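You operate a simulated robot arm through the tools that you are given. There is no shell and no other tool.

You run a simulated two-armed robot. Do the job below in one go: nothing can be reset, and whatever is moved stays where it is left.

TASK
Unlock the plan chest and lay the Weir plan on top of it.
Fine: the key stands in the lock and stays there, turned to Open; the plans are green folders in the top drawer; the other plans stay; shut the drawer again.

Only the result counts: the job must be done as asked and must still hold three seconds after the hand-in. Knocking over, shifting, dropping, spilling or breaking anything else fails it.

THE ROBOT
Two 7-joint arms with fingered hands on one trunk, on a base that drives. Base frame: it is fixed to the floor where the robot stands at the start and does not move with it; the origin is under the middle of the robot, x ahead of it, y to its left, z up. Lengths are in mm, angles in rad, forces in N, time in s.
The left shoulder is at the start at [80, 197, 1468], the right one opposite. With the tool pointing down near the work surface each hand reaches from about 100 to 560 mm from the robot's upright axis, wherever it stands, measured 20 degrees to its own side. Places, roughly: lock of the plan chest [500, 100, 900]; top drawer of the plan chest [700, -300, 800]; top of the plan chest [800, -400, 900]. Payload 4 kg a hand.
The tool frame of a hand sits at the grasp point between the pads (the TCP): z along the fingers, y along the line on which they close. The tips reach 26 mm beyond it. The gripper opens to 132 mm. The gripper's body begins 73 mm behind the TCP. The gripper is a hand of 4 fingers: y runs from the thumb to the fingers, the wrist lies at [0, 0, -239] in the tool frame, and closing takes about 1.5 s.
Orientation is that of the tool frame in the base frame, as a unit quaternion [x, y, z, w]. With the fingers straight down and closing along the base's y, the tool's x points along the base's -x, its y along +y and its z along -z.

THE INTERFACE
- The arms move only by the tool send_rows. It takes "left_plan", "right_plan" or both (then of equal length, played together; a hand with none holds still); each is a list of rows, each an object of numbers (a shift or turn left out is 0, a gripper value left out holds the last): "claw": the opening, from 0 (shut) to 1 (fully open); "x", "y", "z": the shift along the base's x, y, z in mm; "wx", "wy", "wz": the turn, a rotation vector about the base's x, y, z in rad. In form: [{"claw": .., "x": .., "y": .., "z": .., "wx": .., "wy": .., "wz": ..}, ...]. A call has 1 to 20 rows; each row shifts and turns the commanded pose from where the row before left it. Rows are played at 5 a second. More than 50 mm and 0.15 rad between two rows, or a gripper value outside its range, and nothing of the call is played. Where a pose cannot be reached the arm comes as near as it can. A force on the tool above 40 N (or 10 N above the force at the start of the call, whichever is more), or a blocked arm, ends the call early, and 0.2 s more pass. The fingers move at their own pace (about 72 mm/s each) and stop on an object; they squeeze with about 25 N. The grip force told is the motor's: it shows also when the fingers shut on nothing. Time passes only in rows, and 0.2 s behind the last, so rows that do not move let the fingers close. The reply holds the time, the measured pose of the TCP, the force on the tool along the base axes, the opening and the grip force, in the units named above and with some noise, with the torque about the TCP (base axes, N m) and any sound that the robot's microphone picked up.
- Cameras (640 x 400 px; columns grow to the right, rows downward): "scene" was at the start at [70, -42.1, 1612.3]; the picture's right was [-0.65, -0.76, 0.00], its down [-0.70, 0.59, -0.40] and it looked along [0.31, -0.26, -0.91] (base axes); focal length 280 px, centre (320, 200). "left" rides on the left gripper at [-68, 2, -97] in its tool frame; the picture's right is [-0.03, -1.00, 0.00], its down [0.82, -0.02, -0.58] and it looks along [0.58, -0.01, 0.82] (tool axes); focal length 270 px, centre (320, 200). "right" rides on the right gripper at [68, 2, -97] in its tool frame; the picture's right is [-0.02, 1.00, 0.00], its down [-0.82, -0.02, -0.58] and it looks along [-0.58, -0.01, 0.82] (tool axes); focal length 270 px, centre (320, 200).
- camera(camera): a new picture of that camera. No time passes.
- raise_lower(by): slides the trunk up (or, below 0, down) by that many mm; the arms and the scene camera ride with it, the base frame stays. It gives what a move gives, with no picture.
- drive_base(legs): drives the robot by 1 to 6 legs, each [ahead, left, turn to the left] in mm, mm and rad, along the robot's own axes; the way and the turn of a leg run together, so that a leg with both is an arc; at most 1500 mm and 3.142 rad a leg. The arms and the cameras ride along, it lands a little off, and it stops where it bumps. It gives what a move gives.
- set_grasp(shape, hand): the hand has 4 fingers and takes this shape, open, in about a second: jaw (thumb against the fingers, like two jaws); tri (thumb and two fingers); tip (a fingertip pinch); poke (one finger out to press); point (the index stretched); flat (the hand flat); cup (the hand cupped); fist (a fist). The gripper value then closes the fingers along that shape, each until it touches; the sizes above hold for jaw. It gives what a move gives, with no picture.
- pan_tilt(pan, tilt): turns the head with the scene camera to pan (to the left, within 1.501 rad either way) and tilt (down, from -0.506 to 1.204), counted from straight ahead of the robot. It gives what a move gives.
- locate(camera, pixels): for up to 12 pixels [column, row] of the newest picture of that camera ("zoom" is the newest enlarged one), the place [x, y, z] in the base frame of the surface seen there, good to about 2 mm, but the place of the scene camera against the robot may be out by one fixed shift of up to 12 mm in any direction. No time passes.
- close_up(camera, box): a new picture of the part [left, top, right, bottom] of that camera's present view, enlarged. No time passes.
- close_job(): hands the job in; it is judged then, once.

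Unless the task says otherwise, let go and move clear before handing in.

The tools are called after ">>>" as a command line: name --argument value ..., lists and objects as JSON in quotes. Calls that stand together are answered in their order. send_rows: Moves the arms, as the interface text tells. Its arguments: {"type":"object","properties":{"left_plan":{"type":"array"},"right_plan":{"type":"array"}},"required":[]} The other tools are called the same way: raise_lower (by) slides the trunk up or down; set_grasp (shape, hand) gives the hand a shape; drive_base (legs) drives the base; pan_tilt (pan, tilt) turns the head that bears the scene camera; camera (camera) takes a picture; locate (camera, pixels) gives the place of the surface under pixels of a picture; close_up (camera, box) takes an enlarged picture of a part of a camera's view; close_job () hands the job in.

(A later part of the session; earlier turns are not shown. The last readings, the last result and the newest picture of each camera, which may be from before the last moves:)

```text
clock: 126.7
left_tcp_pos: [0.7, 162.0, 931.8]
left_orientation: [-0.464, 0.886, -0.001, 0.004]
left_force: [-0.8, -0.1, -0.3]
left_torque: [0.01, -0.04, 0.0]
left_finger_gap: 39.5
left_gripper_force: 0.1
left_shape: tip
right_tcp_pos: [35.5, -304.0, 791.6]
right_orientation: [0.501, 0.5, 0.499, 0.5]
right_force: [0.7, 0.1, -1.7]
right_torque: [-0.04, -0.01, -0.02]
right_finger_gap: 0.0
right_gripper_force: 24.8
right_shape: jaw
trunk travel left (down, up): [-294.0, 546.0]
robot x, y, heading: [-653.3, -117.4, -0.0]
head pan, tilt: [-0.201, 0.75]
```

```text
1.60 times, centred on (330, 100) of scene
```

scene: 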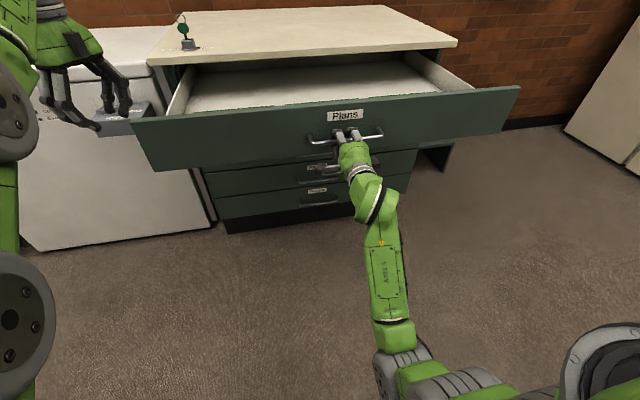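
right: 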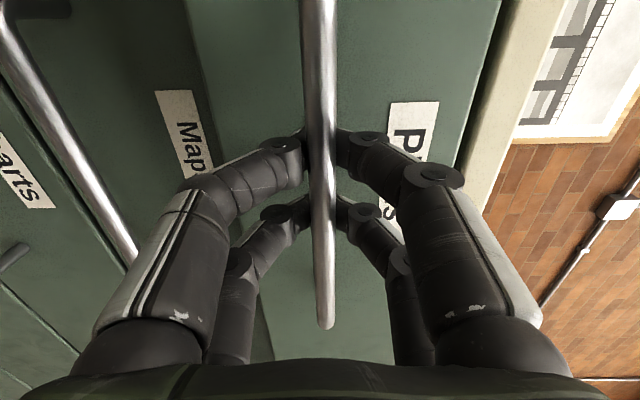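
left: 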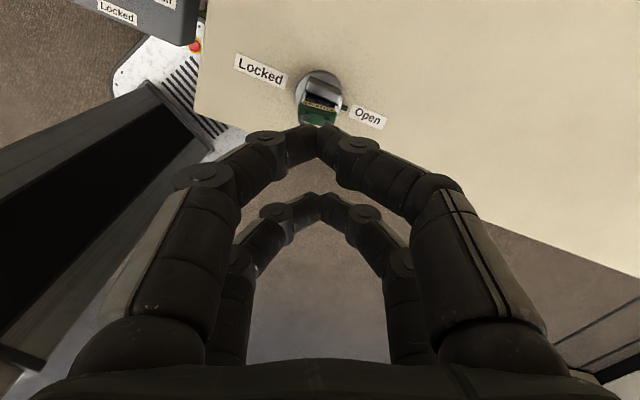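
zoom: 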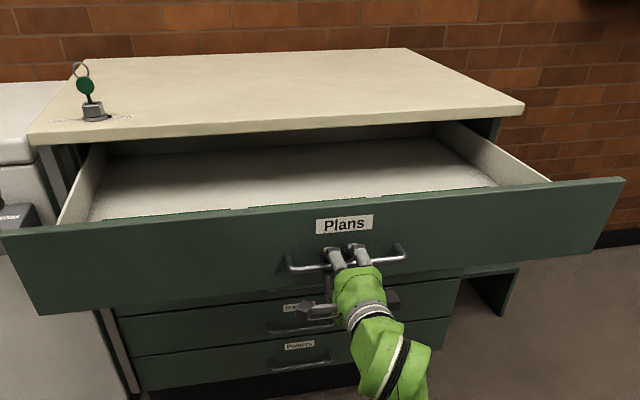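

A green edge shows just behind the drawer front (zoom (100–500, 190–215)), so the folders lie at the front. I'll let go of the handle, back the hand away, and raise the trunk to look inside.

>>> send_rows --right_plan '[{"claw": 0.2}, {"claw": 0.5}, {"claw": 0.5}, {"claw": 0.5}, {"claw": 0.5}, {"x": -15}, {"x": -20}, {"x": -20}, {"x": -20}, {"x": 0}]'

>>> raise_lower --by 350

>>> camera --camera "scene"

```text
clock: 128.9
left_tcp_pos: [1.1, 162.7, 930.7]
left_orientation: [-0.463, 0.886, -0.001, 0.003]
left_force: [0.2, -0.4, -0.4]
left_torque: [0.01, -0.05, 0.03]
left_finger_gap: 39.5
left_gripper_force: 0.0
left_shape: tip
right_tcp_pos: [-40.1, -304.7, 790.2]
right_orientation: [0.501, 0.501, 0.499, 0.499]
right_force: [0.3, 0.5, 0.2]
right_torque: [0.03, -0.02, -0.01]
right_finger_gap: 65.6
right_gripper_force: 0.2
right_shape: jaw
trunk travel left (down, up): [-294.0, 546.0]
robot x, y, heading: [-652.3, -113.3, 0.004]
head pan, tilt: [-0.201, 0.75]
```

```text
clock: 132.3
left_tcp_pos: [1.4, 161.5, 1281.0]
left_orientation: [-0.463, 0.886, -0.002, 0.002]
left_force: [0.6, -0.2, -0.4]
left_torque: [0.0, 0.02, -0.02]
left_finger_gap: 39.5
left_gripper_force: 0.0
left_shape: tip
right_tcp_pos: [-39.8, -305.4, 1140.0]
right_orientation: [0.501, 0.501, 0.499, 0.499]
right_force: [0.4, -0.4, 0.3]
right_torque: [-0.02, 0.01, 0.04]
right_finger_gap: 65.7
right_gripper_force: 0.0
right_shape: jaw
trunk travel left (down, up): [-644.0, 196.0]
robot x, y, heading: [-658.8, -113.2, 0.001]
head pan, tilt: [-0.201, 0.75]
```

```text
taken
```

scene: 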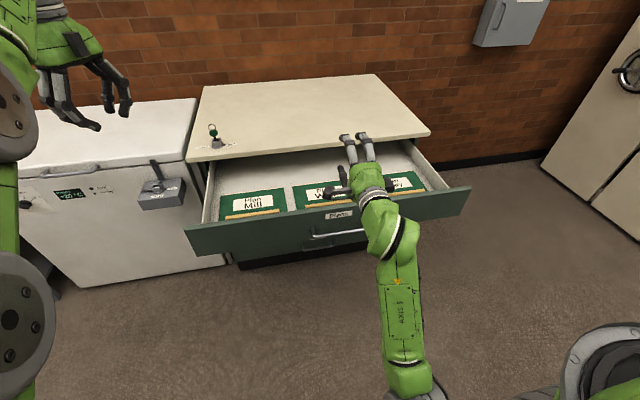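

Three green folders lie flat at the front: "Plan Mill" at left, "Plan W…" in the middle, another at right, each with an orange strip along the front. I'll zoom in.

>>> close_up --camera "scene" --box '[200, 140, 440, 260]'

>>> locate --camera "scene" --pixels '[[250, 200], [250, 215], [235, 215], [280, 210], [310, 192], [318, 206], [405, 183], [230, 200], [300, 190], [260, 180], [330, 225], [330, 217]]'

```text
2.67 times, centred on (320, 200) of scene
```

zoom: 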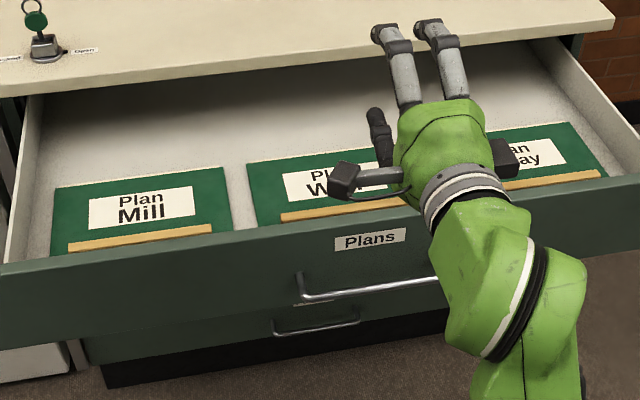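

```text
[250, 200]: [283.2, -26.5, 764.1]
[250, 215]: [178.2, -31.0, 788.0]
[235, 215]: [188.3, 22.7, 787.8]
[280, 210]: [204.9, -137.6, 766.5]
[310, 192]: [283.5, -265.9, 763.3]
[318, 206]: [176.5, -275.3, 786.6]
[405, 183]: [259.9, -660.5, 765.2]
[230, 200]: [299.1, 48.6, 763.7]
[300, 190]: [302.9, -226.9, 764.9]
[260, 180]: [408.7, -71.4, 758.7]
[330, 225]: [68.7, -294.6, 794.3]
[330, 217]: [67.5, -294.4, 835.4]
```

The strips are raised battens (z≈782 vs. folder top ≈758), good for gripping. The arm hides the middle label, so I'll turn the right hand back to pointing down and move it aside.

>>> send_rows --right_plan '[{"wx": -0.14, "y": -10}, {"wx": -0.14, "y": -10}, {"wx": -0.14, "y": -10}, {"wx": -0.14, "y": -10}, {"wx": -0.14, "y": -10}, {"wx": -0.14, "y": -10}, {"wx": -0.14, "y": -10}, {"wx": -0.14, "y": -10}, {"wx": -0.14, "y": -10}, {"wx": -0.14, "y": -10}, {"wx": -0.14, "y": -10}, {"x": 0}]'

>>> send_rows --right_plan '[{"wy": 0.1428, "x": -8}, {"wy": 0.1428, "x": -8}, {"wy": 0.1428, "x": -8}, {"wy": 0.1428, "x": -8}, {"wy": 0.1428, "x": -8}, {"wy": 0.1428, "x": -8}, {"wy": 0.1428}, {"wy": 0.1428}, {"wy": 0.1428}, {"wy": 0.1428}, {"wy": 0.1428}, {"x": 0}]'

>>> camera --camera "scene"

```text
clock: 134.9
left_tcp_pos: [0.3, 162.4, 1281.9]
left_orientation: [-0.463, 0.886, -0.001, 0.003]
left_force: [0.9, 0.3, 0.5]
left_torque: [0.02, 0.01, 0.04]
left_finger_gap: 39.9
left_gripper_force: 0.1
left_shape: tip
right_tcp_pos: [-55.7, -361.7, 1250.7]
right_orientation: [0.012, 0.707, 0.009, 0.707]
right_force: [-0.1, 0.5, -0.3]
right_torque: [-0.02, 0.0, 0.0]
right_finger_gap: 65.9
right_gripper_force: 0.0
right_shape: jaw
right hand out of reach, approached as far as the arm can: row 2, 3, 4, 5, 6, 7, 8, 9, 10, 11
trunk travel left (down, up): [-644.0, 196.0]
robot x, y, heading: [-649.6, -110.9, 0.002]
head pan, tilt: [-0.201, 0.75]
```

```text
clock: 137.5
left_tcp_pos: [-0.6, 161.0, 1282.6]
left_orientation: [-0.463, 0.886, -0.002, 0.003]
left_force: [0.1, -0.5, 1.0]
left_torque: [-0.01, 0.0, -0.03]
left_finger_gap: 39.4
left_gripper_force: 0.1
left_shape: tip
right_tcp_pos: [9.4, -372.9, 1194.6]
right_orientation: [0.016, 1.0, -0.002, 0.0]
right_force: [-0.8, -1.1, 0.7]
right_torque: [-0.01, -0.02, -0.02]
right_finger_gap: 65.8
right_gripper_force: 0.1
right_shape: jaw
right hand out of reach, approached as far as the arm can: row 6, 7, 8, 9, 10, 11
trunk travel left (down, up): [-644.0, 196.0]
robot x, y, heading: [-654.6, -112.5, -0.001]
head pan, tilt: [-0.201, 0.75]
```

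```text
taken
```

scene: 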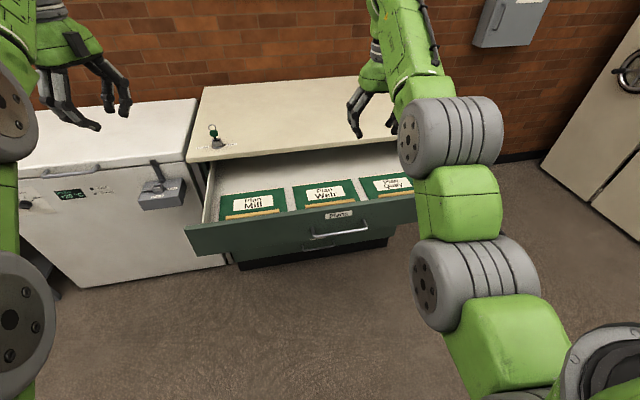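

>>> close_up --camera "scene" --box '[205, 165, 425, 225]'

>>> close_up --camera "scene" --box '[285, 170, 365, 220]'

>>> locate --camera "scene" --pixels '[[306, 207], [318, 206], [332, 205], [292, 188], [350, 182], [297, 208], [361, 203], [325, 190], [340, 203], [312, 206], [318, 208]]'

```text
2.91 times, centred on (315, 195) of scene
```

zoom: 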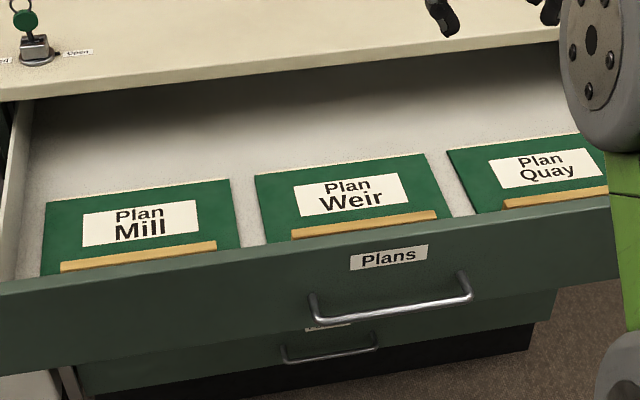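

```text
8.00 times, centred on (325, 195) of scene
```

zoom: 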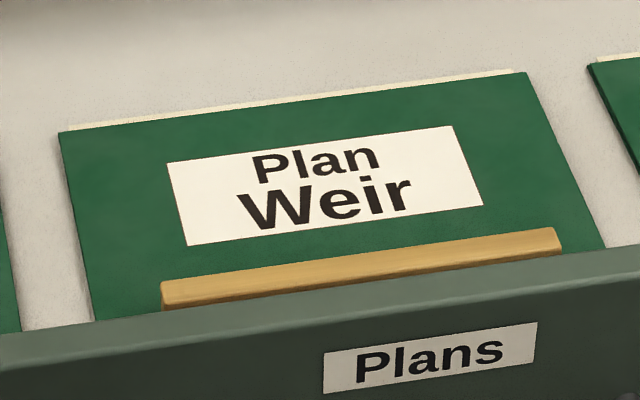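

```text
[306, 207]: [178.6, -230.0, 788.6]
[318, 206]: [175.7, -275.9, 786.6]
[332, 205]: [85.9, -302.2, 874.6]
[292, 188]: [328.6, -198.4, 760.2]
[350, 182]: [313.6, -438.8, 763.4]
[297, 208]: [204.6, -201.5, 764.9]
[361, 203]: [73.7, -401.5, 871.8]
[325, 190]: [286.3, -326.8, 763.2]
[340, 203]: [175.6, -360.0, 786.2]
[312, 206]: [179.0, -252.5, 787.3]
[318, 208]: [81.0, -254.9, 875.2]
```

The middle folder is "Plan Weir", with a wooden batten from about y −226 to −413 at x≈178 (top z≈782). I'll drive forward so the right hand can work above it.

>>> drive_base --legs '[[350, 0, 0]]'

>>> camera --camera "scene"

>>> camera --camera "right"

```text
clock: 139.7
left_tcp_pos: [338.0, 164.6, 1283.1]
left_orientation: [-0.465, 0.885, -0.002, 0.005]
left_force: [-0.5, 0.0, 0.2]
left_torque: [0.0, -0.02, 0.02]
left_finger_gap: 39.6
left_gripper_force: 0.0
left_shape: tip
right_tcp_pos: [351.7, -372.4, 1194.6]
right_orientation: [0.014, 1.0, -0.002, 0.001]
right_force: [-0.5, 0.8, 1.5]
right_torque: [0.0, -0.01, -0.04]
right_finger_gap: 65.9
right_gripper_force: 0.0
right_shape: jaw
trunk travel left (down, up): [-644.0, 196.0]
robot x, y, heading: [-313.1, -112.4, -0.002]
head pan, tilt: [-0.201, 0.75]
```

```text
taken
```

scene: 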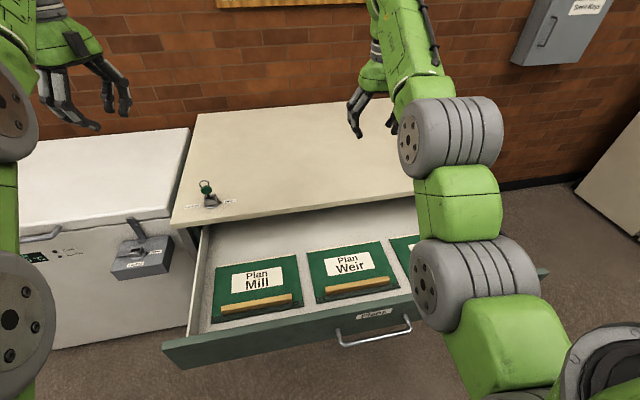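

```text
taken
```

right: 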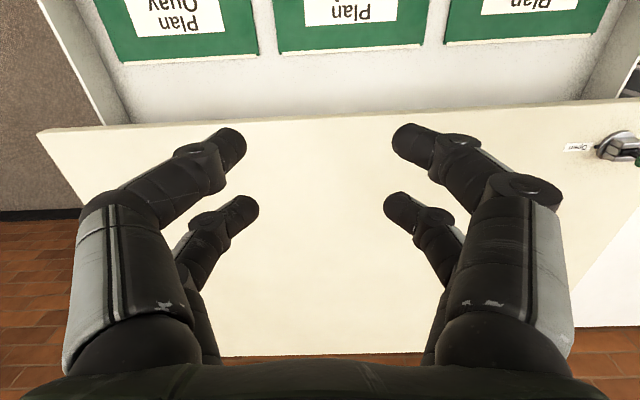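

I'll bring the right hand back over the Weir batten, yawing −90° so the fingers close along x, staying high for now.

>>> send_rows --right_plan '[{"x": -16, "y": 5, "z": -14}, {"x": -16, "y": 5, "z": -14, "wz": -0.1428}, {"x": -16, "y": 5, "z": -14, "wz": -0.1428}, {"x": -16, "y": 5, "z": -14, "wz": -0.1428}, {"x": -16, "y": 5, "z": -14, "wz": -0.1428}, {"x": -16, "y": 5, "z": -14, "wz": -0.1428}, {"x": -16, "y": 5, "z": -14, "wz": -0.1428}, {"x": -16, "y": 5, "z": -14, "wz": -0.1428}, {"x": -16, "y": 5, "z": -14, "wz": -0.1428}, {"x": -16, "y": 5, "z": -14, "wz": -0.1428}, {"x": -10, "y": 4, "z": -14, "wz": -0.1428}, {"wz": -0.1428}, {"x": 0}]'

>>> camera --camera "right"

```text
clock: 142.5
left_tcp_pos: [341.2, 164.7, 1282.3]
left_orientation: [-0.464, 0.886, -0.001, 0.004]
left_force: [-0.1, -0.6, 0.5]
left_torque: [0.01, 0.01, 0.01]
left_finger_gap: 39.4
left_gripper_force: 0.0
left_shape: tip
right_tcp_pos: [232.8, -321.7, 1014.4]
right_orientation: [0.718, 0.696, 0.0, -0.001]
right_force: [1.2, 0.4, -0.4]
right_torque: [0.03, 0.0, 0.0]
right_finger_gap: 66.0
right_gripper_force: 0.1
right_shape: jaw
right hand out of reach, approached as far as the arm can: row 1, 2, 3, 4, 5, 10
trunk travel left (down, up): [-644.0, 196.0]
robot x, y, heading: [-312.3, -115.5, 0.003]
head pan, tilt: [-0.201, 0.75]
```

```text
taken
```

right: 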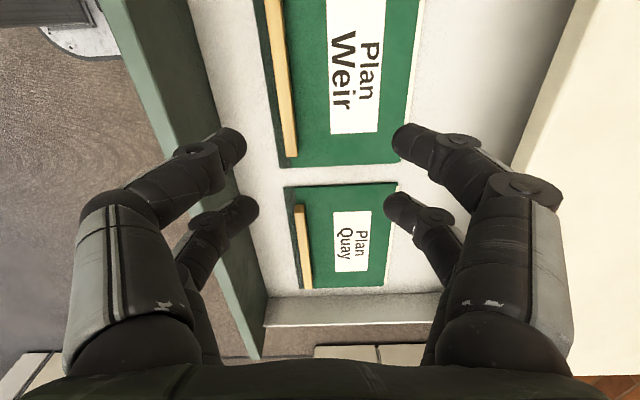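

The right camera now sees the Weir folder and its batten at column ~280 (rows 5–155). I'll measure them with this camera.

>>> locate --camera "right" --pixels '[[277, 40], [285, 100], [291, 150], [270, 5], [300, 100], [300, 155], [283, 160], [345, 160], [404, 120], [255, 30], [225, 100], [340, 80]]'

>>> close_up --camera "right" --box '[200, 0, 440, 180]'

```text
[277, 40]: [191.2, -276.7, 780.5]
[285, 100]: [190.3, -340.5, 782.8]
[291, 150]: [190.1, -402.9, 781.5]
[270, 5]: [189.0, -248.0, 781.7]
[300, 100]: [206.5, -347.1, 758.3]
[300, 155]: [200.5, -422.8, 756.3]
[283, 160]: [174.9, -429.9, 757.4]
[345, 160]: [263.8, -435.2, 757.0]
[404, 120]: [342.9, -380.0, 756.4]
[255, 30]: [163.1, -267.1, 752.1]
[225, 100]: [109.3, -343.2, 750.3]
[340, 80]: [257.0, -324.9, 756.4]
```

```text
2.22 times, centred on (320, 90) of right
```

zoom: 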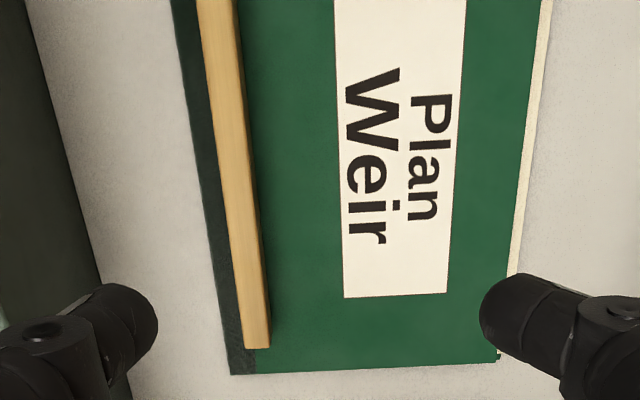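

The batten top runs at x≈190, z≈782, y≈−225 to −405; folder surface z≈757. I'll zoom on its end to see whether there is a gap beneath it.

>>> close_up --camera "right" --box '[260, 110, 330, 170]'

>>> close_up --camera "scene" --box '[210, 260, 310, 330]'

>>> close_up --camera "scene" --box '[305, 235, 415, 310]'

```text
6.67 times, centred on (295, 140) of right
```

zoom: 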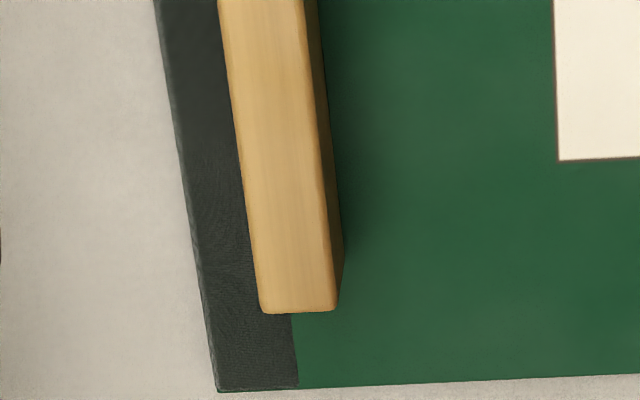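

```text
5.71 times, centred on (260, 295) of scene
```

zoom: 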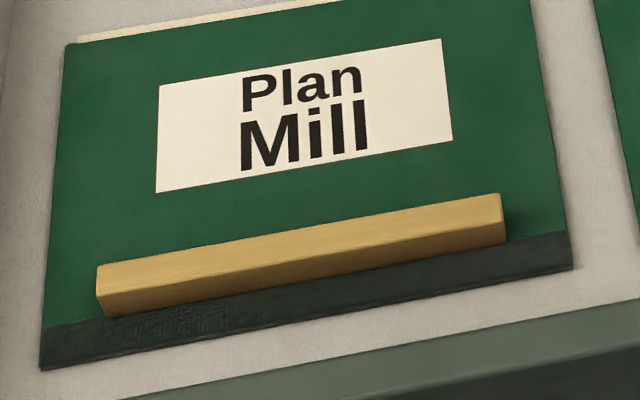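

```text
5.33 times, centred on (360, 272) of scene
```

zoom: 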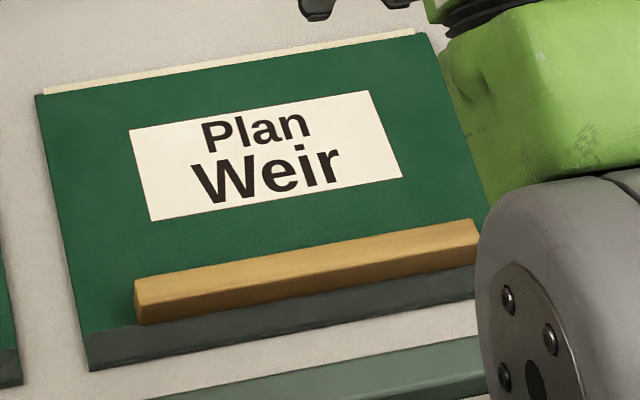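

The batten is a solid bar about 14 mm wide and 25 mm tall — good to pinch. I'll move over it (x 190, y −315) and descend in stages.

>>> send_rows --right_plan '[{"x": -14, "y": 2, "z": -20}, {"x": -14, "y": 2, "z": -20}, {"x": -14, "y": 2, "z": -20}, {"z": -20}, {"z": -20}, {"z": -20}, {"z": 0}]'

>>> camera --camera "right"

```text
clock: 144.1
left_tcp_pos: [341.1, 164.9, 1282.0]
left_orientation: [-0.465, 0.885, 0.0, 0.003]
left_force: [0.9, 0.5, -1.1]
left_torque: [0.02, 0.02, 0.0]
left_finger_gap: 39.7
left_gripper_force: 0.1
left_shape: tip
right_tcp_pos: [192.7, -316.4, 893.7]
right_orientation: [0.717, 0.697, -0.001, -0.002]
right_force: [0.9, 0.1, -0.5]
right_torque: [-0.05, 0.0, -0.03]
right_finger_gap: 65.8
right_gripper_force: 0.0
right_shape: jaw
right hand out of reach, approached as far as the arm can: row 1
trunk travel left (down, up): [-644.0, 196.0]
robot x, y, heading: [-314.1, -111.5, -0.003]
head pan, tilt: [-0.201, 0.75]
```

```text
taken
```

right: 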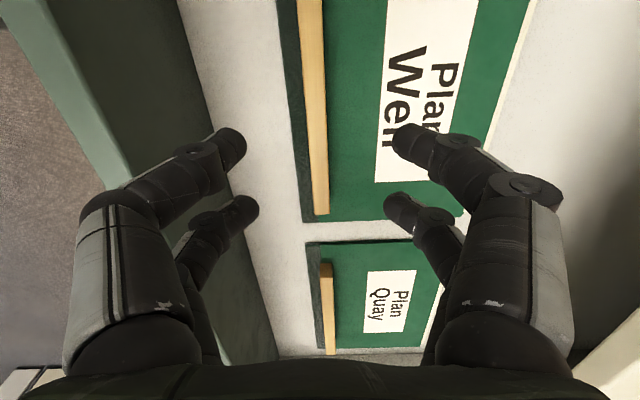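

The batten (column ~315) is centred between the fingers. Descending further.

>>> send_rows --right_plan '[{"z": -20, "wz": 0.028}, {"z": -20, "x": -1}, {"z": -20}, {"z": -15}, {"z": 0}]'

>>> camera --camera "right"

>>> locate --camera "right" --pixels '[[315, 100], [318, 200], [312, 50], [320, 240]]'

```text
clock: 145.3
left_tcp_pos: [340.9, 164.2, 1282.4]
left_orientation: [-0.465, 0.885, -0.002, 0.003]
left_force: [0.4, -0.2, 0.0]
left_torque: [-0.01, 0.04, -0.02]
left_finger_gap: 39.6
left_gripper_force: 0.1
left_shape: tip
right_tcp_pos: [191.9, -314.3, 818.9]
right_orientation: [0.707, 0.707, -0.001, -0.001]
right_force: [0.4, -0.1, -0.1]
right_torque: [-0.05, 0.02, 0.0]
right_finger_gap: 65.9
right_gripper_force: 0.0
right_shape: jaw
trunk travel left (down, up): [-644.0, 196.0]
robot x, y, heading: [-313.2, -110.8, 0.002]
head pan, tilt: [-0.201, 0.75]
```

```text
taken
```

right: 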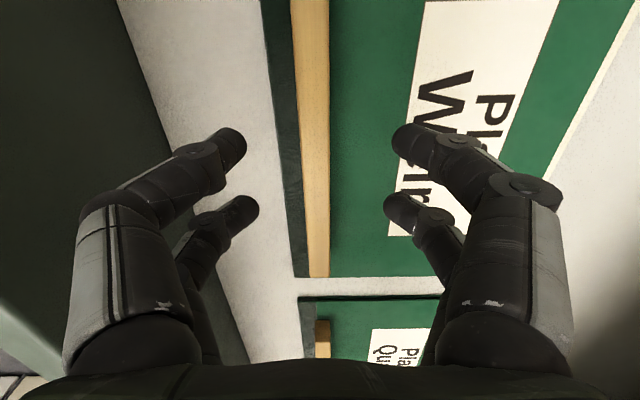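

```text
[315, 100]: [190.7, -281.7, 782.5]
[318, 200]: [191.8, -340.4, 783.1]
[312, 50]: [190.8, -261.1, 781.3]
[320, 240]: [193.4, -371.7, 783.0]
```

Well aligned with the batten (x≈191). Final descent to z ≈ 789 and close.

>>> send_rows --right_plan '[{"z": -12}, {"z": -10}, {"z": -8}, {"z": 0}]'

>>> send_rows --right_plan '[{"claw": 0.3}, {"claw": 0.15}, {"claw": 0.05}, {"claw": 0}, {"claw": 0}, {"claw": 0}, {"claw": 0}]'

>>> camera --camera "right"

```text
clock: 146.3
left_tcp_pos: [340.7, 165.1, 1281.2]
left_orientation: [-0.465, 0.885, 0.0, 0.004]
left_force: [0.7, 0.1, -0.3]
left_torque: [-0.01, 0.03, -0.01]
left_finger_gap: 39.6
left_gripper_force: 0.1
left_shape: tip
right_tcp_pos: [190.3, -314.8, 790.5]
right_orientation: [0.707, 0.708, -0.001, -0.001]
right_force: [-0.3, -0.2, 0.6]
right_torque: [0.01, 0.0, -0.04]
right_finger_gap: 66.0
right_gripper_force: 0.1
right_shape: jaw
trunk travel left (down, up): [-644.0, 196.0]
robot x, y, heading: [-310.8, -109.7, 0.005]
head pan, tilt: [-0.201, 0.75]
```

```text
clock: 147.9
left_tcp_pos: [340.3, 164.4, 1281.2]
left_orientation: [-0.465, 0.885, -0.001, 0.004]
left_force: [-0.9, 0.7, -0.1]
left_torque: [-0.04, 0.02, 0.03]
left_finger_gap: 39.6
left_gripper_force: 0.1
left_shape: tip
right_tcp_pos: [189.7, -314.3, 791.0]
right_orientation: [0.707, 0.707, -0.002, -0.001]
right_force: [-0.3, 0.2, 0.2]
right_torque: [0.01, -0.01, 0.0]
right_finger_gap: 10.3
right_gripper_force: 24.6
right_shape: jaw
trunk travel left (down, up): [-644.0, 196.0]
robot x, y, heading: [-316.0, -114.1, 0.001]
head pan, tilt: [-0.201, 0.75]
```

```text
taken
```

right: 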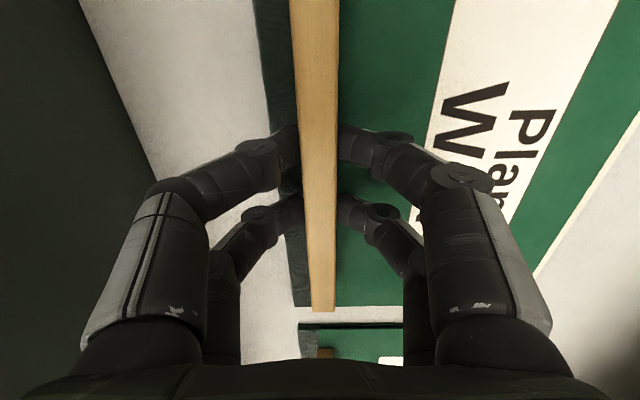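

The fingers hold the batten (gap 10.3 mm, 24.6 N). I'll lift a little and check how the folder hangs.

>>> send_rows --right_plan '[{"z": 5}, {"z": 8}, {"z": 8}, {"z": 8}, {"z": 0}, {"z": 0}]'

>>> camera --camera "right"

>>> camera --camera "scene"

```text
clock: 149.3
left_tcp_pos: [341.6, 163.8, 1281.5]
left_orientation: [-0.465, 0.885, -0.001, 0.003]
left_force: [-0.5, -0.1, -0.3]
left_torque: [-0.02, 0.02, 0.01]
left_finger_gap: 39.3
left_gripper_force: 0.0
left_shape: tip
right_tcp_pos: [190.5, -316.0, 818.9]
right_orientation: [0.707, 0.707, -0.001, -0.001]
right_force: [0.4, -0.1, -1.9]
right_torque: [0.0, 0.07, 0.01]
right_finger_gap: 10.7
right_gripper_force: 25.2
right_shape: jaw
trunk travel left (down, up): [-644.0, 196.0]
robot x, y, heading: [-311.2, -109.3, -0.001]
head pan, tilt: [-0.201, 0.75]
```

```text
taken
```

right: 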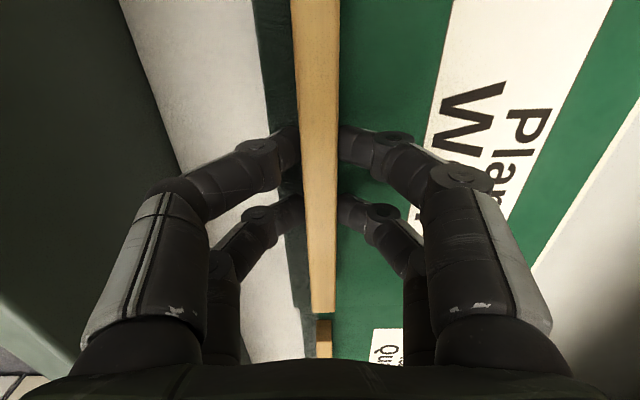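

```text
taken
```

scene: 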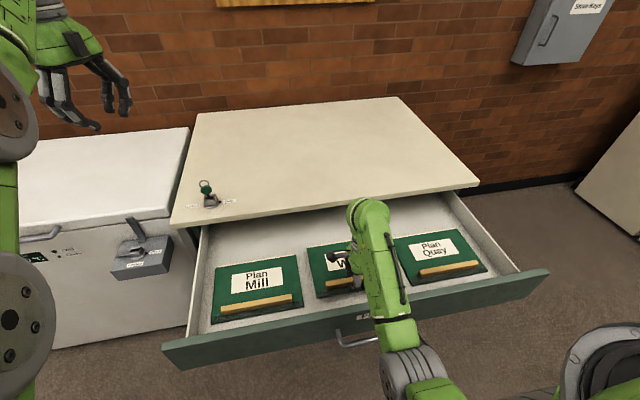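

The folder lifts level (weight ≈1.9 N, torque only 0.07 N m). I'll raise it clear with the trunk.

>>> raise_lower --by 100

>>> camera --camera "scene"

```text
clock: 150.6
left_tcp_pos: [341.3, 164.4, 1380.1]
left_orientation: [-0.465, 0.885, -0.002, 0.003]
left_force: [0.3, -0.5, -0.8]
left_torque: [0.02, -0.01, 0.01]
left_finger_gap: 39.4
left_gripper_force: 0.1
left_shape: tip
right_tcp_pos: [190.7, -315.2, 918.7]
right_orientation: [0.707, 0.707, -0.001, -0.001]
right_force: [0.8, 0.3, -1.5]
right_torque: [0.03, 0.1, -0.01]
right_finger_gap: 10.8
right_gripper_force: 25.0
right_shape: jaw
trunk travel left (down, up): [-744.0, 96.0]
robot x, y, heading: [-312.5, -110.9, -0.002]
head pan, tilt: [-0.201, 0.75]
```

```text
taken
```

scene: 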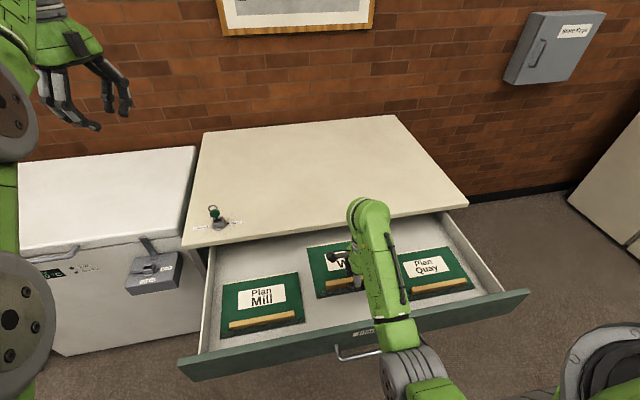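

Holding well. Raising a bit more so the folder's underside will clear the chest top.

>>> raise_lower --by 60

>>> send_rows --right_plan '[{"z": 10}, {"z": 10}, {"z": 10}, {"z": 0}]'

>>> camera --camera "right"

```text
clock: 151.6
left_tcp_pos: [342.5, 165.4, 1440.7]
left_orientation: [-0.465, 0.885, -0.001, 0.003]
left_force: [0.0, 1.1, -0.1]
left_torque: [0.02, 0.0, 0.0]
left_finger_gap: 39.5
left_gripper_force: 0.2
left_shape: tip
right_tcp_pos: [190.5, -315.2, 978.5]
right_orientation: [0.707, 0.707, -0.001, -0.001]
right_force: [0.2, 0.0, -2.2]
right_torque: [-0.01, 0.1, -0.02]
right_finger_gap: 10.6
right_gripper_force: 25.2
right_shape: jaw
trunk travel left (down, up): [-804.0, 36.0]
robot x, y, heading: [-313.4, -112.8, 0.002]
head pan, tilt: [-0.201, 0.75]
```

```text
clock: 152.6
left_tcp_pos: [341.0, 163.9, 1442.2]
left_orientation: [-0.465, 0.885, -0.001, 0.003]
left_force: [-0.5, 0.2, 0.4]
left_torque: [-0.03, -0.01, 0.01]
left_finger_gap: 39.6
left_gripper_force: 0.0
left_shape: tip
right_tcp_pos: [191.6, -315.2, 1007.5]
right_orientation: [0.707, 0.707, -0.002, -0.001]
right_force: [-1.1, 0.3, -1.7]
right_torque: [0.0, 0.1, -0.05]
right_finger_gap: 10.8
right_gripper_force: 25.8
right_shape: jaw
trunk travel left (down, up): [-804.0, 36.0]
robot x, y, heading: [-310.0, -112.8, -0.001]
head pan, tilt: [-0.201, 0.75]
```

```text
taken
```

right: 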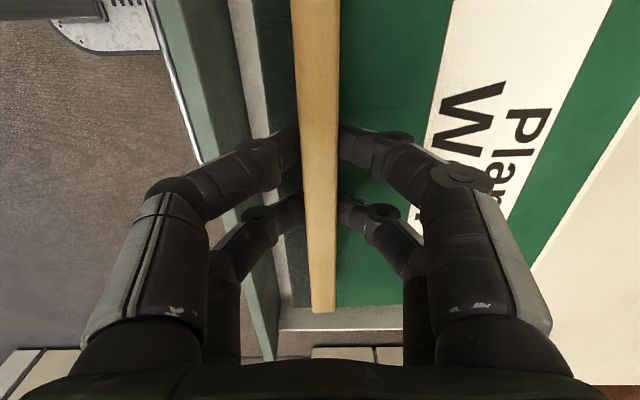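

The Weir plan is held at z 1007 (underside ≈968). To shut the drawer with the left hand I'll sidestep right 150 mm so the handle lies in front of the left arm.

>>> drive_base --legs '[[0, -150, 0]]'

>>> send_rows --left_plan '[{"z": -40, "wz": -0.12}, {"z": -40, "wz": -0.12}, {"z": -40, "wz": -0.12}, {"z": -40, "wz": -0.12}, {"z": -40, "wz": -0.12}, {"z": -40, "wz": -0.12}, {"z": -40, "wz": -0.12}, {"z": -40, "wz": -0.12}, {"z": -30}, {"z": 0}]'

```text
clock: 154.0
left_tcp_pos: [341.8, 24.6, 1440.1]
left_orientation: [-0.468, 0.884, -0.003, 0.002]
left_force: [-0.7, 0.7, -1.0]
left_torque: [-0.04, 0.03, 0.03]
left_finger_gap: 39.7
left_gripper_force: 0.0
left_shape: tip
right_tcp_pos: [193.8, -457.6, 1009.1]
right_orientation: [0.705, 0.709, -0.002, 0.0]
right_force: [0.5, 0.0, -1.1]
right_torque: [-0.02, 0.1, -0.03]
right_finger_gap: 10.8
right_gripper_force: 25.3
right_shape: jaw
trunk travel left (down, up): [-804.0, 36.0]
robot x, y, heading: [-309.9, -262.5, 0.011]
head pan, tilt: [-0.201, 0.75]
```

```text
clock: 156.2
left_tcp_pos: [369.7, 23.1, 1321.1]
left_orientation: [-0.006, 1.0, -0.003, 0.003]
left_force: [0.1, 0.7, -0.8]
left_torque: [-0.02, -0.02, -0.03]
left_finger_gap: 39.7
left_gripper_force: 0.0
left_shape: tip
left hand out of reach, approached as far as the arm can: row 1, 2, 3, 4, 5, 6, 7, 8, 9
right_tcp_pos: [193.3, -461.8, 1007.7]
right_orientation: [0.705, 0.709, -0.001, -0.001]
right_force: [0.6, -0.5, -2.1]
right_torque: [0.01, 0.1, -0.01]
right_finger_gap: 10.3
right_gripper_force: 24.8
right_shape: jaw
trunk travel left (down, up): [-804.0, 36.0]
robot x, y, heading: [-315.1, -261.2, 0.013]
head pan, tilt: [-0.201, 0.75]
```

The left hand is at yaw 0 and coming down (z 1321). Continuing down, still above everything, while drifting right.

>>> send_rows --left_plan '[{"z": -40}, {"z": -40}, {"z": -40}, {"z": -40}, {"z": -40}, {"z": -40}, {"z": -20}, {"z": 0}]'

```text
clock: 158.0
left_tcp_pos: [369.8, 22.8, 1321.2]
left_orientation: [-0.006, 1.0, -0.002, 0.001]
left_force: [-0.4, 0.6, -0.8]
left_torque: [-0.01, -0.02, -0.03]
left_finger_gap: 39.8
left_gripper_force: 0.1
left_shape: tip
left hand out of reach, approached as far as the arm can: row 1, 2, 3, 4, 5, 6, 7
right_tcp_pos: [192.6, -461.4, 1007.0]
right_orientation: [0.705, 0.709, 0.0, -0.001]
right_force: [-0.6, 1.0, -1.9]
right_torque: [0.03, 0.1, 0.0]
right_finger_gap: 10.7
right_gripper_force: 25.4
right_shape: jaw
trunk travel left (down, up): [-804.0, 36.0]
robot x, y, heading: [-313.3, -263.0, 0.008]
head pan, tilt: [-0.201, 0.75]
```

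It's stuck at the edge of its reach; I'll bring it back toward the robot (−x) while lowering.

>>> send_rows --left_plan '[{"x": -30, "z": -20}, {"x": -30, "z": -20}, {"x": -30, "z": -20}, {"x": -30, "z": -20}, {"x": 0}]'

>>> camera --camera "scene"

```text
clock: 159.2
left_tcp_pos: [370.0, 23.2, 1321.4]
left_orientation: [-0.007, 1.0, -0.003, 0.002]
left_force: [-0.1, -0.2, 0.0]
left_torque: [0.01, 0.01, -0.01]
left_finger_gap: 39.6
left_gripper_force: 0.1
left_shape: tip
left hand out of reach, approached as far as the arm can: row 1, 2, 3, 4
right_tcp_pos: [192.7, -461.7, 1008.1]
right_orientation: [0.705, 0.709, -0.001, -0.001]
right_force: [0.7, -0.2, -1.4]
right_torque: [0.01, 0.09, 0.04]
right_finger_gap: 10.5
right_gripper_force: 25.3
right_shape: jaw
trunk travel left (down, up): [-804.0, 36.0]
robot x, y, heading: [-314.4, -263.5, 0.007]
head pan, tilt: [-0.201, 0.75]
```

```text
taken
```

scene: 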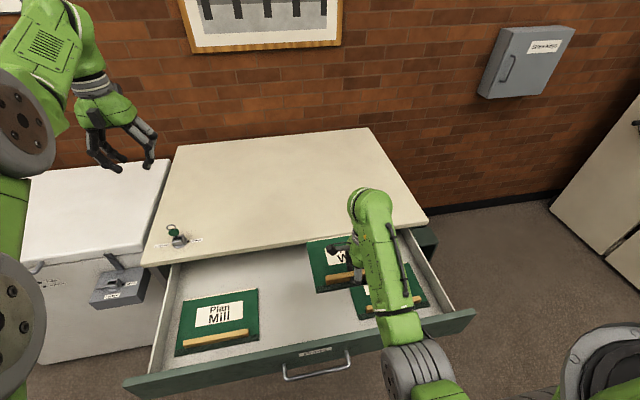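

The left arm seems caught on a joint limit. I'll let the hand tilt forward a little to free it, then lower.

>>> send_rows --left_plan '[{"wy": -0.12}, {"wy": -0.12}, {"wy": -0.12}, {"wy": -0.12}, {"x": 0}]'

>>> send_rows --left_plan '[{"z": -30}, {"z": -30}, {"z": -30}, {"x": 0}]'

```text
clock: 160.4
left_tcp_pos: [477.1, 44.5, 1348.9]
left_orientation: [-0.006, 0.971, -0.004, 0.239]
left_force: [-0.9, -0.7, 0.2]
left_torque: [0.0, -0.01, -0.02]
left_finger_gap: 39.8
left_gripper_force: 0.1
left_shape: tip
left hand out of reach, approached as far as the arm can: row 1, 2, 3, 4
right_tcp_pos: [192.4, -460.9, 1007.8]
right_orientation: [0.706, 0.709, -0.002, -0.001]
right_force: [0.5, -0.7, -2.6]
right_torque: [0.0, 0.07, 0.0]
right_finger_gap: 10.4
right_gripper_force: 25.1
right_shape: jaw
trunk travel left (down, up): [-804.0, 36.0]
robot x, y, heading: [-311.9, -265.2, 0.012]
head pan, tilt: [-0.201, 0.75]
```

```text
clock: 161.4
left_tcp_pos: [475.2, 43.6, 1348.8]
left_orientation: [-0.005, 0.971, -0.005, 0.239]
left_force: [0.6, -0.2, 0.6]
left_torque: [0.03, 0.03, 0.0]
left_finger_gap: 39.2
left_gripper_force: 0.0
left_shape: tip
left hand out of reach, approached as far as the arm can: row 1, 2, 3
right_tcp_pos: [193.0, -462.1, 1007.9]
right_orientation: [0.705, 0.709, -0.001, 0.0]
right_force: [0.0, 1.3, -3.0]
right_torque: [-0.01, 0.12, 0.01]
right_finger_gap: 10.7
right_gripper_force: 25.1
right_shape: jaw
trunk travel left (down, up): [-804.0, 36.0]
robot x, y, heading: [-310.5, -260.3, 0.001]
head pan, tilt: [-0.201, 0.75]
```

Still stuck going down. I'll probe which directions are free for the left arm.

>>> send_rows --left_plan '[{"x": -40}, {"x": -40}, {"x": 0}]'

>>> send_rows --left_plan '[{"y": -40}, {"y": -40}, {"x": 0}]'

>>> pan_tilt --pan 0.7 --tilt 0.5

>>> camera --camera "scene"

```text
clock: 162.2
left_tcp_pos: [473.3, 60.7, 1349.2]
left_orientation: [-0.005, 0.971, -0.004, 0.24]
left_force: [-0.1, -0.5, -0.2]
left_torque: [-0.02, -0.02, 0.02]
left_finger_gap: 39.6
left_gripper_force: 0.1
left_shape: tip
left hand out of reach, approached as far as the arm can: row 1, 2
right_tcp_pos: [192.2, -461.7, 1007.3]
right_orientation: [0.706, 0.709, -0.002, -0.002]
right_force: [0.1, 0.6, -1.2]
right_torque: [0.01, 0.08, -0.02]
right_finger_gap: 10.3
right_gripper_force: 24.6
right_shape: jaw
trunk travel left (down, up): [-804.0, 36.0]
robot x, y, heading: [-313.4, -263.7, 0.011]
head pan, tilt: [-0.201, 0.75]
```

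```text
clock: 163.0
left_tcp_pos: [484.1, -17.9, 1349.1]
left_orientation: [-0.005, 0.971, -0.004, 0.24]
left_force: [0.1, -0.6, -0.6]
left_torque: [-0.04, 0.03, 0.02]
left_finger_gap: 39.6
left_gripper_force: 0.0
left_shape: tip
left hand out of reach, approached as far as the arm can: row 1, 2
right_tcp_pos: [192.2, -461.3, 1008.0]
right_orientation: [0.705, 0.709, -0.001, -0.001]
right_force: [0.1, -0.2, -1.2]
right_torque: [-0.01, 0.07, 0.02]
right_finger_gap: 10.5
right_gripper_force: 25.5
right_shape: jaw
trunk travel left (down, up): [-804.0, 36.0]
robot x, y, heading: [-309.2, -267.0, 0.01]
head pan, tilt: [-0.201, 0.75]
```

```text
clock: 164.2
left_tcp_pos: [484.7, -18.4, 1349.1]
left_orientation: [-0.005, 0.971, -0.004, 0.239]
left_force: [0.5, 0.1, 0.2]
left_torque: [-0.01, 0.0, -0.01]
left_finger_gap: 39.5
left_gripper_force: 0.0
left_shape: tip
right_tcp_pos: [193.6, -462.8, 1007.7]
right_orientation: [0.705, 0.71, -0.001, -0.001]
right_force: [-0.1, -0.3, -2.1]
right_torque: [0.01, 0.13, -0.02]
right_finger_gap: 10.5
right_gripper_force: 25.2
right_shape: jaw
trunk travel left (down, up): [-804.0, 36.0]
robot x, y, heading: [-306.0, -262.6, 0.01]
head pan, tilt: [0.7, 0.499]
```

```text
taken
```

scene: 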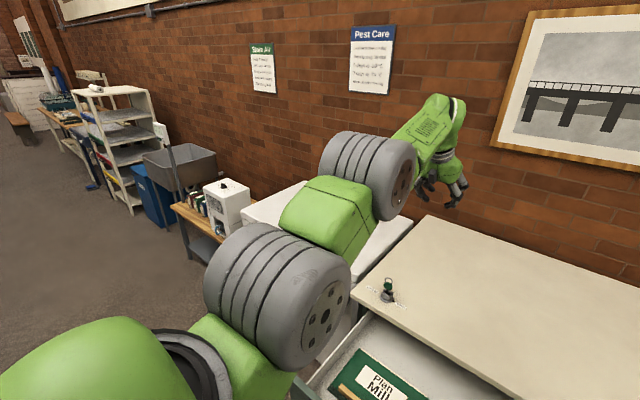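

The left arm is stretched almost straight out, which is why it resists retracting. I'll try larger combined moves to break it out of that posture, all well above everything.

>>> send_rows --left_plan '[{"x": -45, "y": -15, "z": -10, "wz": 0.14}, {"x": -45, "y": -15, "z": -10, "wz": 0.14}, {"x": -45, "z": -10, "wz": 0.14}, {"x": -45, "z": -10, "wz": 0.14}, {"x": 0}]'

```text
clock: 165.4
left_tcp_pos: [467.8, -53.1, 1348.5]
left_orientation: [-0.274, 0.932, 0.064, 0.23]
left_force: [0.5, -0.3, -0.7]
left_torque: [0.01, 0.01, 0.02]
left_finger_gap: 39.8
left_gripper_force: 0.1
left_shape: tip
left hand out of reach, approached as far as the arm can: row 1, 2, 3, 4
right_tcp_pos: [193.0, -462.1, 1007.2]
right_orientation: [0.705, 0.709, -0.002, 0.0]
right_force: [-0.4, -0.3, -2.2]
right_torque: [0.02, 0.11, -0.01]
right_finger_gap: 10.5
right_gripper_force: 24.8
right_shape: jaw
trunk travel left (down, up): [-804.0, 36.0]
robot x, y, heading: [-309.5, -265.9, 0.006]
head pan, tilt: [0.7, 0.499]
```

z and reach stay fixed whatever I ask. I'll tilt the hand further forward, which moves the wrist back and should bend the elbow.

>>> send_rows --left_plan '[{"wy": -0.14}, {"wy": -0.14}, {"wy": -0.14}, {"wy": -0.14}, {"x": 0}]'

>>> send_rows --left_plan '[{"x": -30, "z": -30}, {"x": -30, "z": -30}, {"x": 0}]'

```text
clock: 166.6
left_tcp_pos: [565.7, -59.2, 1432.3]
left_orientation: [-0.28, 0.832, -0.015, 0.479]
left_force: [0.0, 0.6, -0.4]
left_torque: [-0.02, 0.0, 0.0]
left_finger_gap: 39.6
left_gripper_force: 0.1
left_shape: tip
left hand out of reach, approached as far as the arm can: row 1, 2, 3, 4
right_tcp_pos: [192.8, -461.7, 1008.9]
right_orientation: [0.705, 0.709, -0.001, -0.001]
right_force: [-0.6, 0.4, -2.1]
right_torque: [0.04, 0.08, 0.01]
right_finger_gap: 10.4
right_gripper_force: 24.8
right_shape: jaw
trunk travel left (down, up): [-804.0, 36.0]
robot x, y, heading: [-310.1, -262.8, 0.005]
head pan, tilt: [0.7, 0.499]
```

```text
clock: 167.4
left_tcp_pos: [564.1, -60.5, 1431.6]
left_orientation: [-0.28, 0.831, -0.015, 0.48]
left_force: [-0.1, 0.1, -0.1]
left_torque: [-0.02, -0.03, -0.02]
left_finger_gap: 39.6
left_gripper_force: 0.1
left_shape: tip
left hand out of reach, approached as far as the arm can: row 1, 2
right_tcp_pos: [192.7, -462.0, 1008.7]
right_orientation: [0.705, 0.709, -0.001, -0.002]
right_force: [0.4, 0.2, -1.3]
right_torque: [-0.02, 0.07, -0.02]
right_finger_gap: 10.3
right_gripper_force: 25.2
right_shape: jaw
trunk travel left (down, up): [-804.0, 36.0]
robot x, y, heading: [-313.1, -264.1, 0.006]
head pan, tilt: [0.7, 0.499]
```

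Only the hand pivots about a fixed wrist. I'll test other directions (up, then left) to find a way out of this limit.

>>> send_rows --left_plan '[{"z": 40}, {"z": 40}, {"x": 0}]'

>>> send_rows --left_plan '[{"y": 45}, {"y": 45}, {"y": 45}, {"y": 45}, {"x": 0}]'

```text
clock: 168.2
left_tcp_pos: [558.2, -60.3, 1499.2]
left_orientation: [-0.28, 0.832, -0.016, 0.48]
left_force: [-0.4, 0.1, -0.2]
left_torque: [-0.04, -0.01, 0.0]
left_finger_gap: 39.7
left_gripper_force: 0.1
left_shape: tip
left hand out of reach, approached as far as the arm can: row 2
right_tcp_pos: [192.3, -461.0, 1007.6]
right_orientation: [0.706, 0.709, -0.002, -0.001]
right_force: [-0.5, 0.9, -1.6]
right_torque: [0.02, 0.09, 0.04]
right_finger_gap: 10.6
right_gripper_force: 24.4
right_shape: jaw
trunk travel left (down, up): [-804.0, 36.0]
robot x, y, heading: [-313.9, -264.1, 0.011]
head pan, tilt: [0.7, 0.499]
```

```text
clock: 169.4
left_tcp_pos: [551.3, 120.1, 1495.2]
left_orientation: [-0.28, 0.831, -0.016, 0.48]
left_force: [0.4, 0.5, 0.7]
left_torque: [-0.01, -0.01, -0.03]
left_finger_gap: 39.8
left_gripper_force: 0.1
left_shape: tip
left hand out of reach, approached as far as the arm can: row 3, 4
right_tcp_pos: [192.8, -460.6, 1006.5]
right_orientation: [0.705, 0.71, -0.001, -0.002]
right_force: [0.1, 0.8, -1.2]
right_torque: [-0.02, 0.07, 0.01]
right_finger_gap: 10.4
right_gripper_force: 24.5
right_shape: jaw
trunk travel left (down, up): [-804.0, 36.0]
robot x, y, heading: [-310.9, -261.3, 0.013]
head pan, tilt: [0.7, 0.499]
```

Upward and sideways work. From here I'll try to retract toward the body.

>>> send_rows --left_plan '[{"x": -40}, {"x": -40}, {"x": -40}, {"x": 0}]'

>>> camera --camera "scene"

```text
clock: 170.4
left_tcp_pos: [431.1, 116.8, 1495.0]
left_orientation: [-0.28, 0.832, -0.016, 0.48]
left_force: [0.7, -0.2, -0.2]
left_torque: [0.0, -0.06, 0.01]
left_finger_gap: 39.8
left_gripper_force: 0.1
left_shape: tip
right_tcp_pos: [192.4, -462.5, 1007.6]
right_orientation: [0.705, 0.709, -0.002, -0.001]
right_force: [0.4, -0.1, -1.5]
right_torque: [0.0, 0.08, 0.03]
right_finger_gap: 10.6
right_gripper_force: 25.4
right_shape: jaw
trunk travel left (down, up): [-804.0, 36.0]
robot x, y, heading: [-315.6, -260.2, 0.01]
head pan, tilt: [0.7, 0.499]
```

```text
taken
```

scene: 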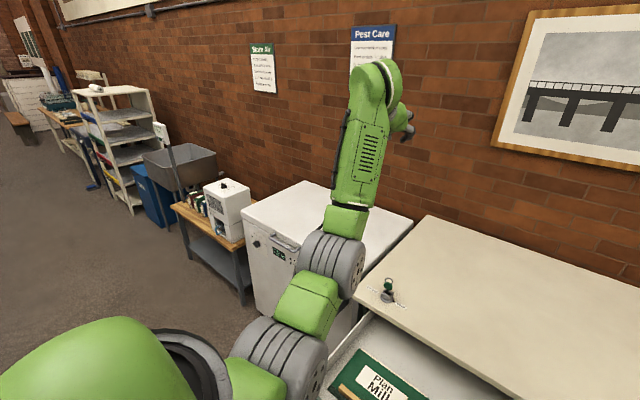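

It retracts now. I'll pull further back, then lower step by step.

>>> send_rows --left_plan '[{"x": -40}, {"x": -40}, {"x": -40}, {"z": -40}, {"z": -40}, {"z": -40}, {"x": 0}]'

```text
clock: 172.0
left_tcp_pos: [310.4, 113.4, 1373.8]
left_orientation: [-0.28, 0.831, -0.015, 0.48]
left_force: [0.1, 0.0, -0.5]
left_torque: [-0.02, 0.01, -0.01]
left_finger_gap: 40.0
left_gripper_force: 0.0
left_shape: tip
right_tcp_pos: [193.1, -461.4, 1008.3]
right_orientation: [0.705, 0.709, -0.001, -0.002]
right_force: [0.1, -0.3, -1.8]
right_torque: [0.03, 0.09, -0.01]
right_finger_gap: 10.5
right_gripper_force: 25.3
right_shape: jaw
trunk travel left (down, up): [-804.0, 36.0]
robot x, y, heading: [-313.9, -266.6, 0.01]
head pan, tilt: [0.7, 0.499]
```

Free again. Continue lowering and retracting.

>>> send_rows --left_plan '[{"x": -35, "z": -40}, {"x": -35, "z": -40}, {"x": -35, "z": -40}, {"x": -35, "z": -40}, {"x": -20, "z": -40}, {"z": -40}, {"x": 0}]'

>>> camera --camera "scene"

```text
refused: row 1 steps farther than a row can; nothing moved
```

```text
taken
```

scene: 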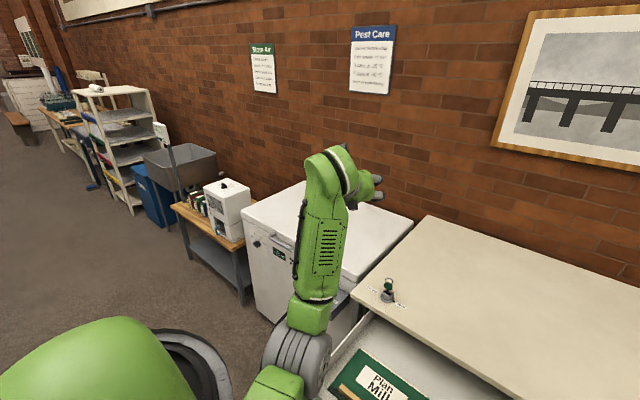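

Steps must stay under 50 mm combined. I'll also check where the low elbow (300, 345) is relative to the open drawer.

>>> locate --camera "scene" --pixels '[[300, 345], [280, 365], [310, 375], [320, 320], [330, 250], [260, 385], [350, 310], [340, 385]]'

```text
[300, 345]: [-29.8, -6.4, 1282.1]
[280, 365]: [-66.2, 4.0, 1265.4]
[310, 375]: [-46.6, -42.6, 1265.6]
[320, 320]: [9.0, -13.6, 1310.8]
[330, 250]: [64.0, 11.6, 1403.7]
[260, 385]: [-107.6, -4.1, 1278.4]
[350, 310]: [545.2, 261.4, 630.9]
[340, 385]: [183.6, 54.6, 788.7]
```

The elbow is at z≈1250, far above the drawer. Continuing the descent with smaller steps.

>>> send_rows --left_plan '[{"x": -28, "z": -38}, {"x": -28, "z": -38}, {"x": -28, "z": -38}, {"x": -28, "z": -38}, {"x": -28, "z": -38}, {"x": 0}]'

```text
clock: 173.4
left_tcp_pos: [168.4, 112.5, 1183.0]
left_orientation: [-0.281, 0.831, -0.015, 0.48]
left_force: [-0.8, -0.5, -0.5]
left_torque: [0.02, 0.0, 0.0]
left_finger_gap: 39.7
left_gripper_force: 0.2
left_shape: tip
right_tcp_pos: [193.4, -462.7, 1007.8]
right_orientation: [0.705, 0.709, -0.002, -0.001]
right_force: [-0.8, -0.1, -2.8]
right_torque: [0.02, 0.1, 0.0]
right_finger_gap: 10.4
right_gripper_force: 25.0
right_shape: jaw
trunk travel left (down, up): [-804.0, 36.0]
robot x, y, heading: [-315.3, -264.7, 0.011]
head pan, tilt: [0.7, 0.499]
```

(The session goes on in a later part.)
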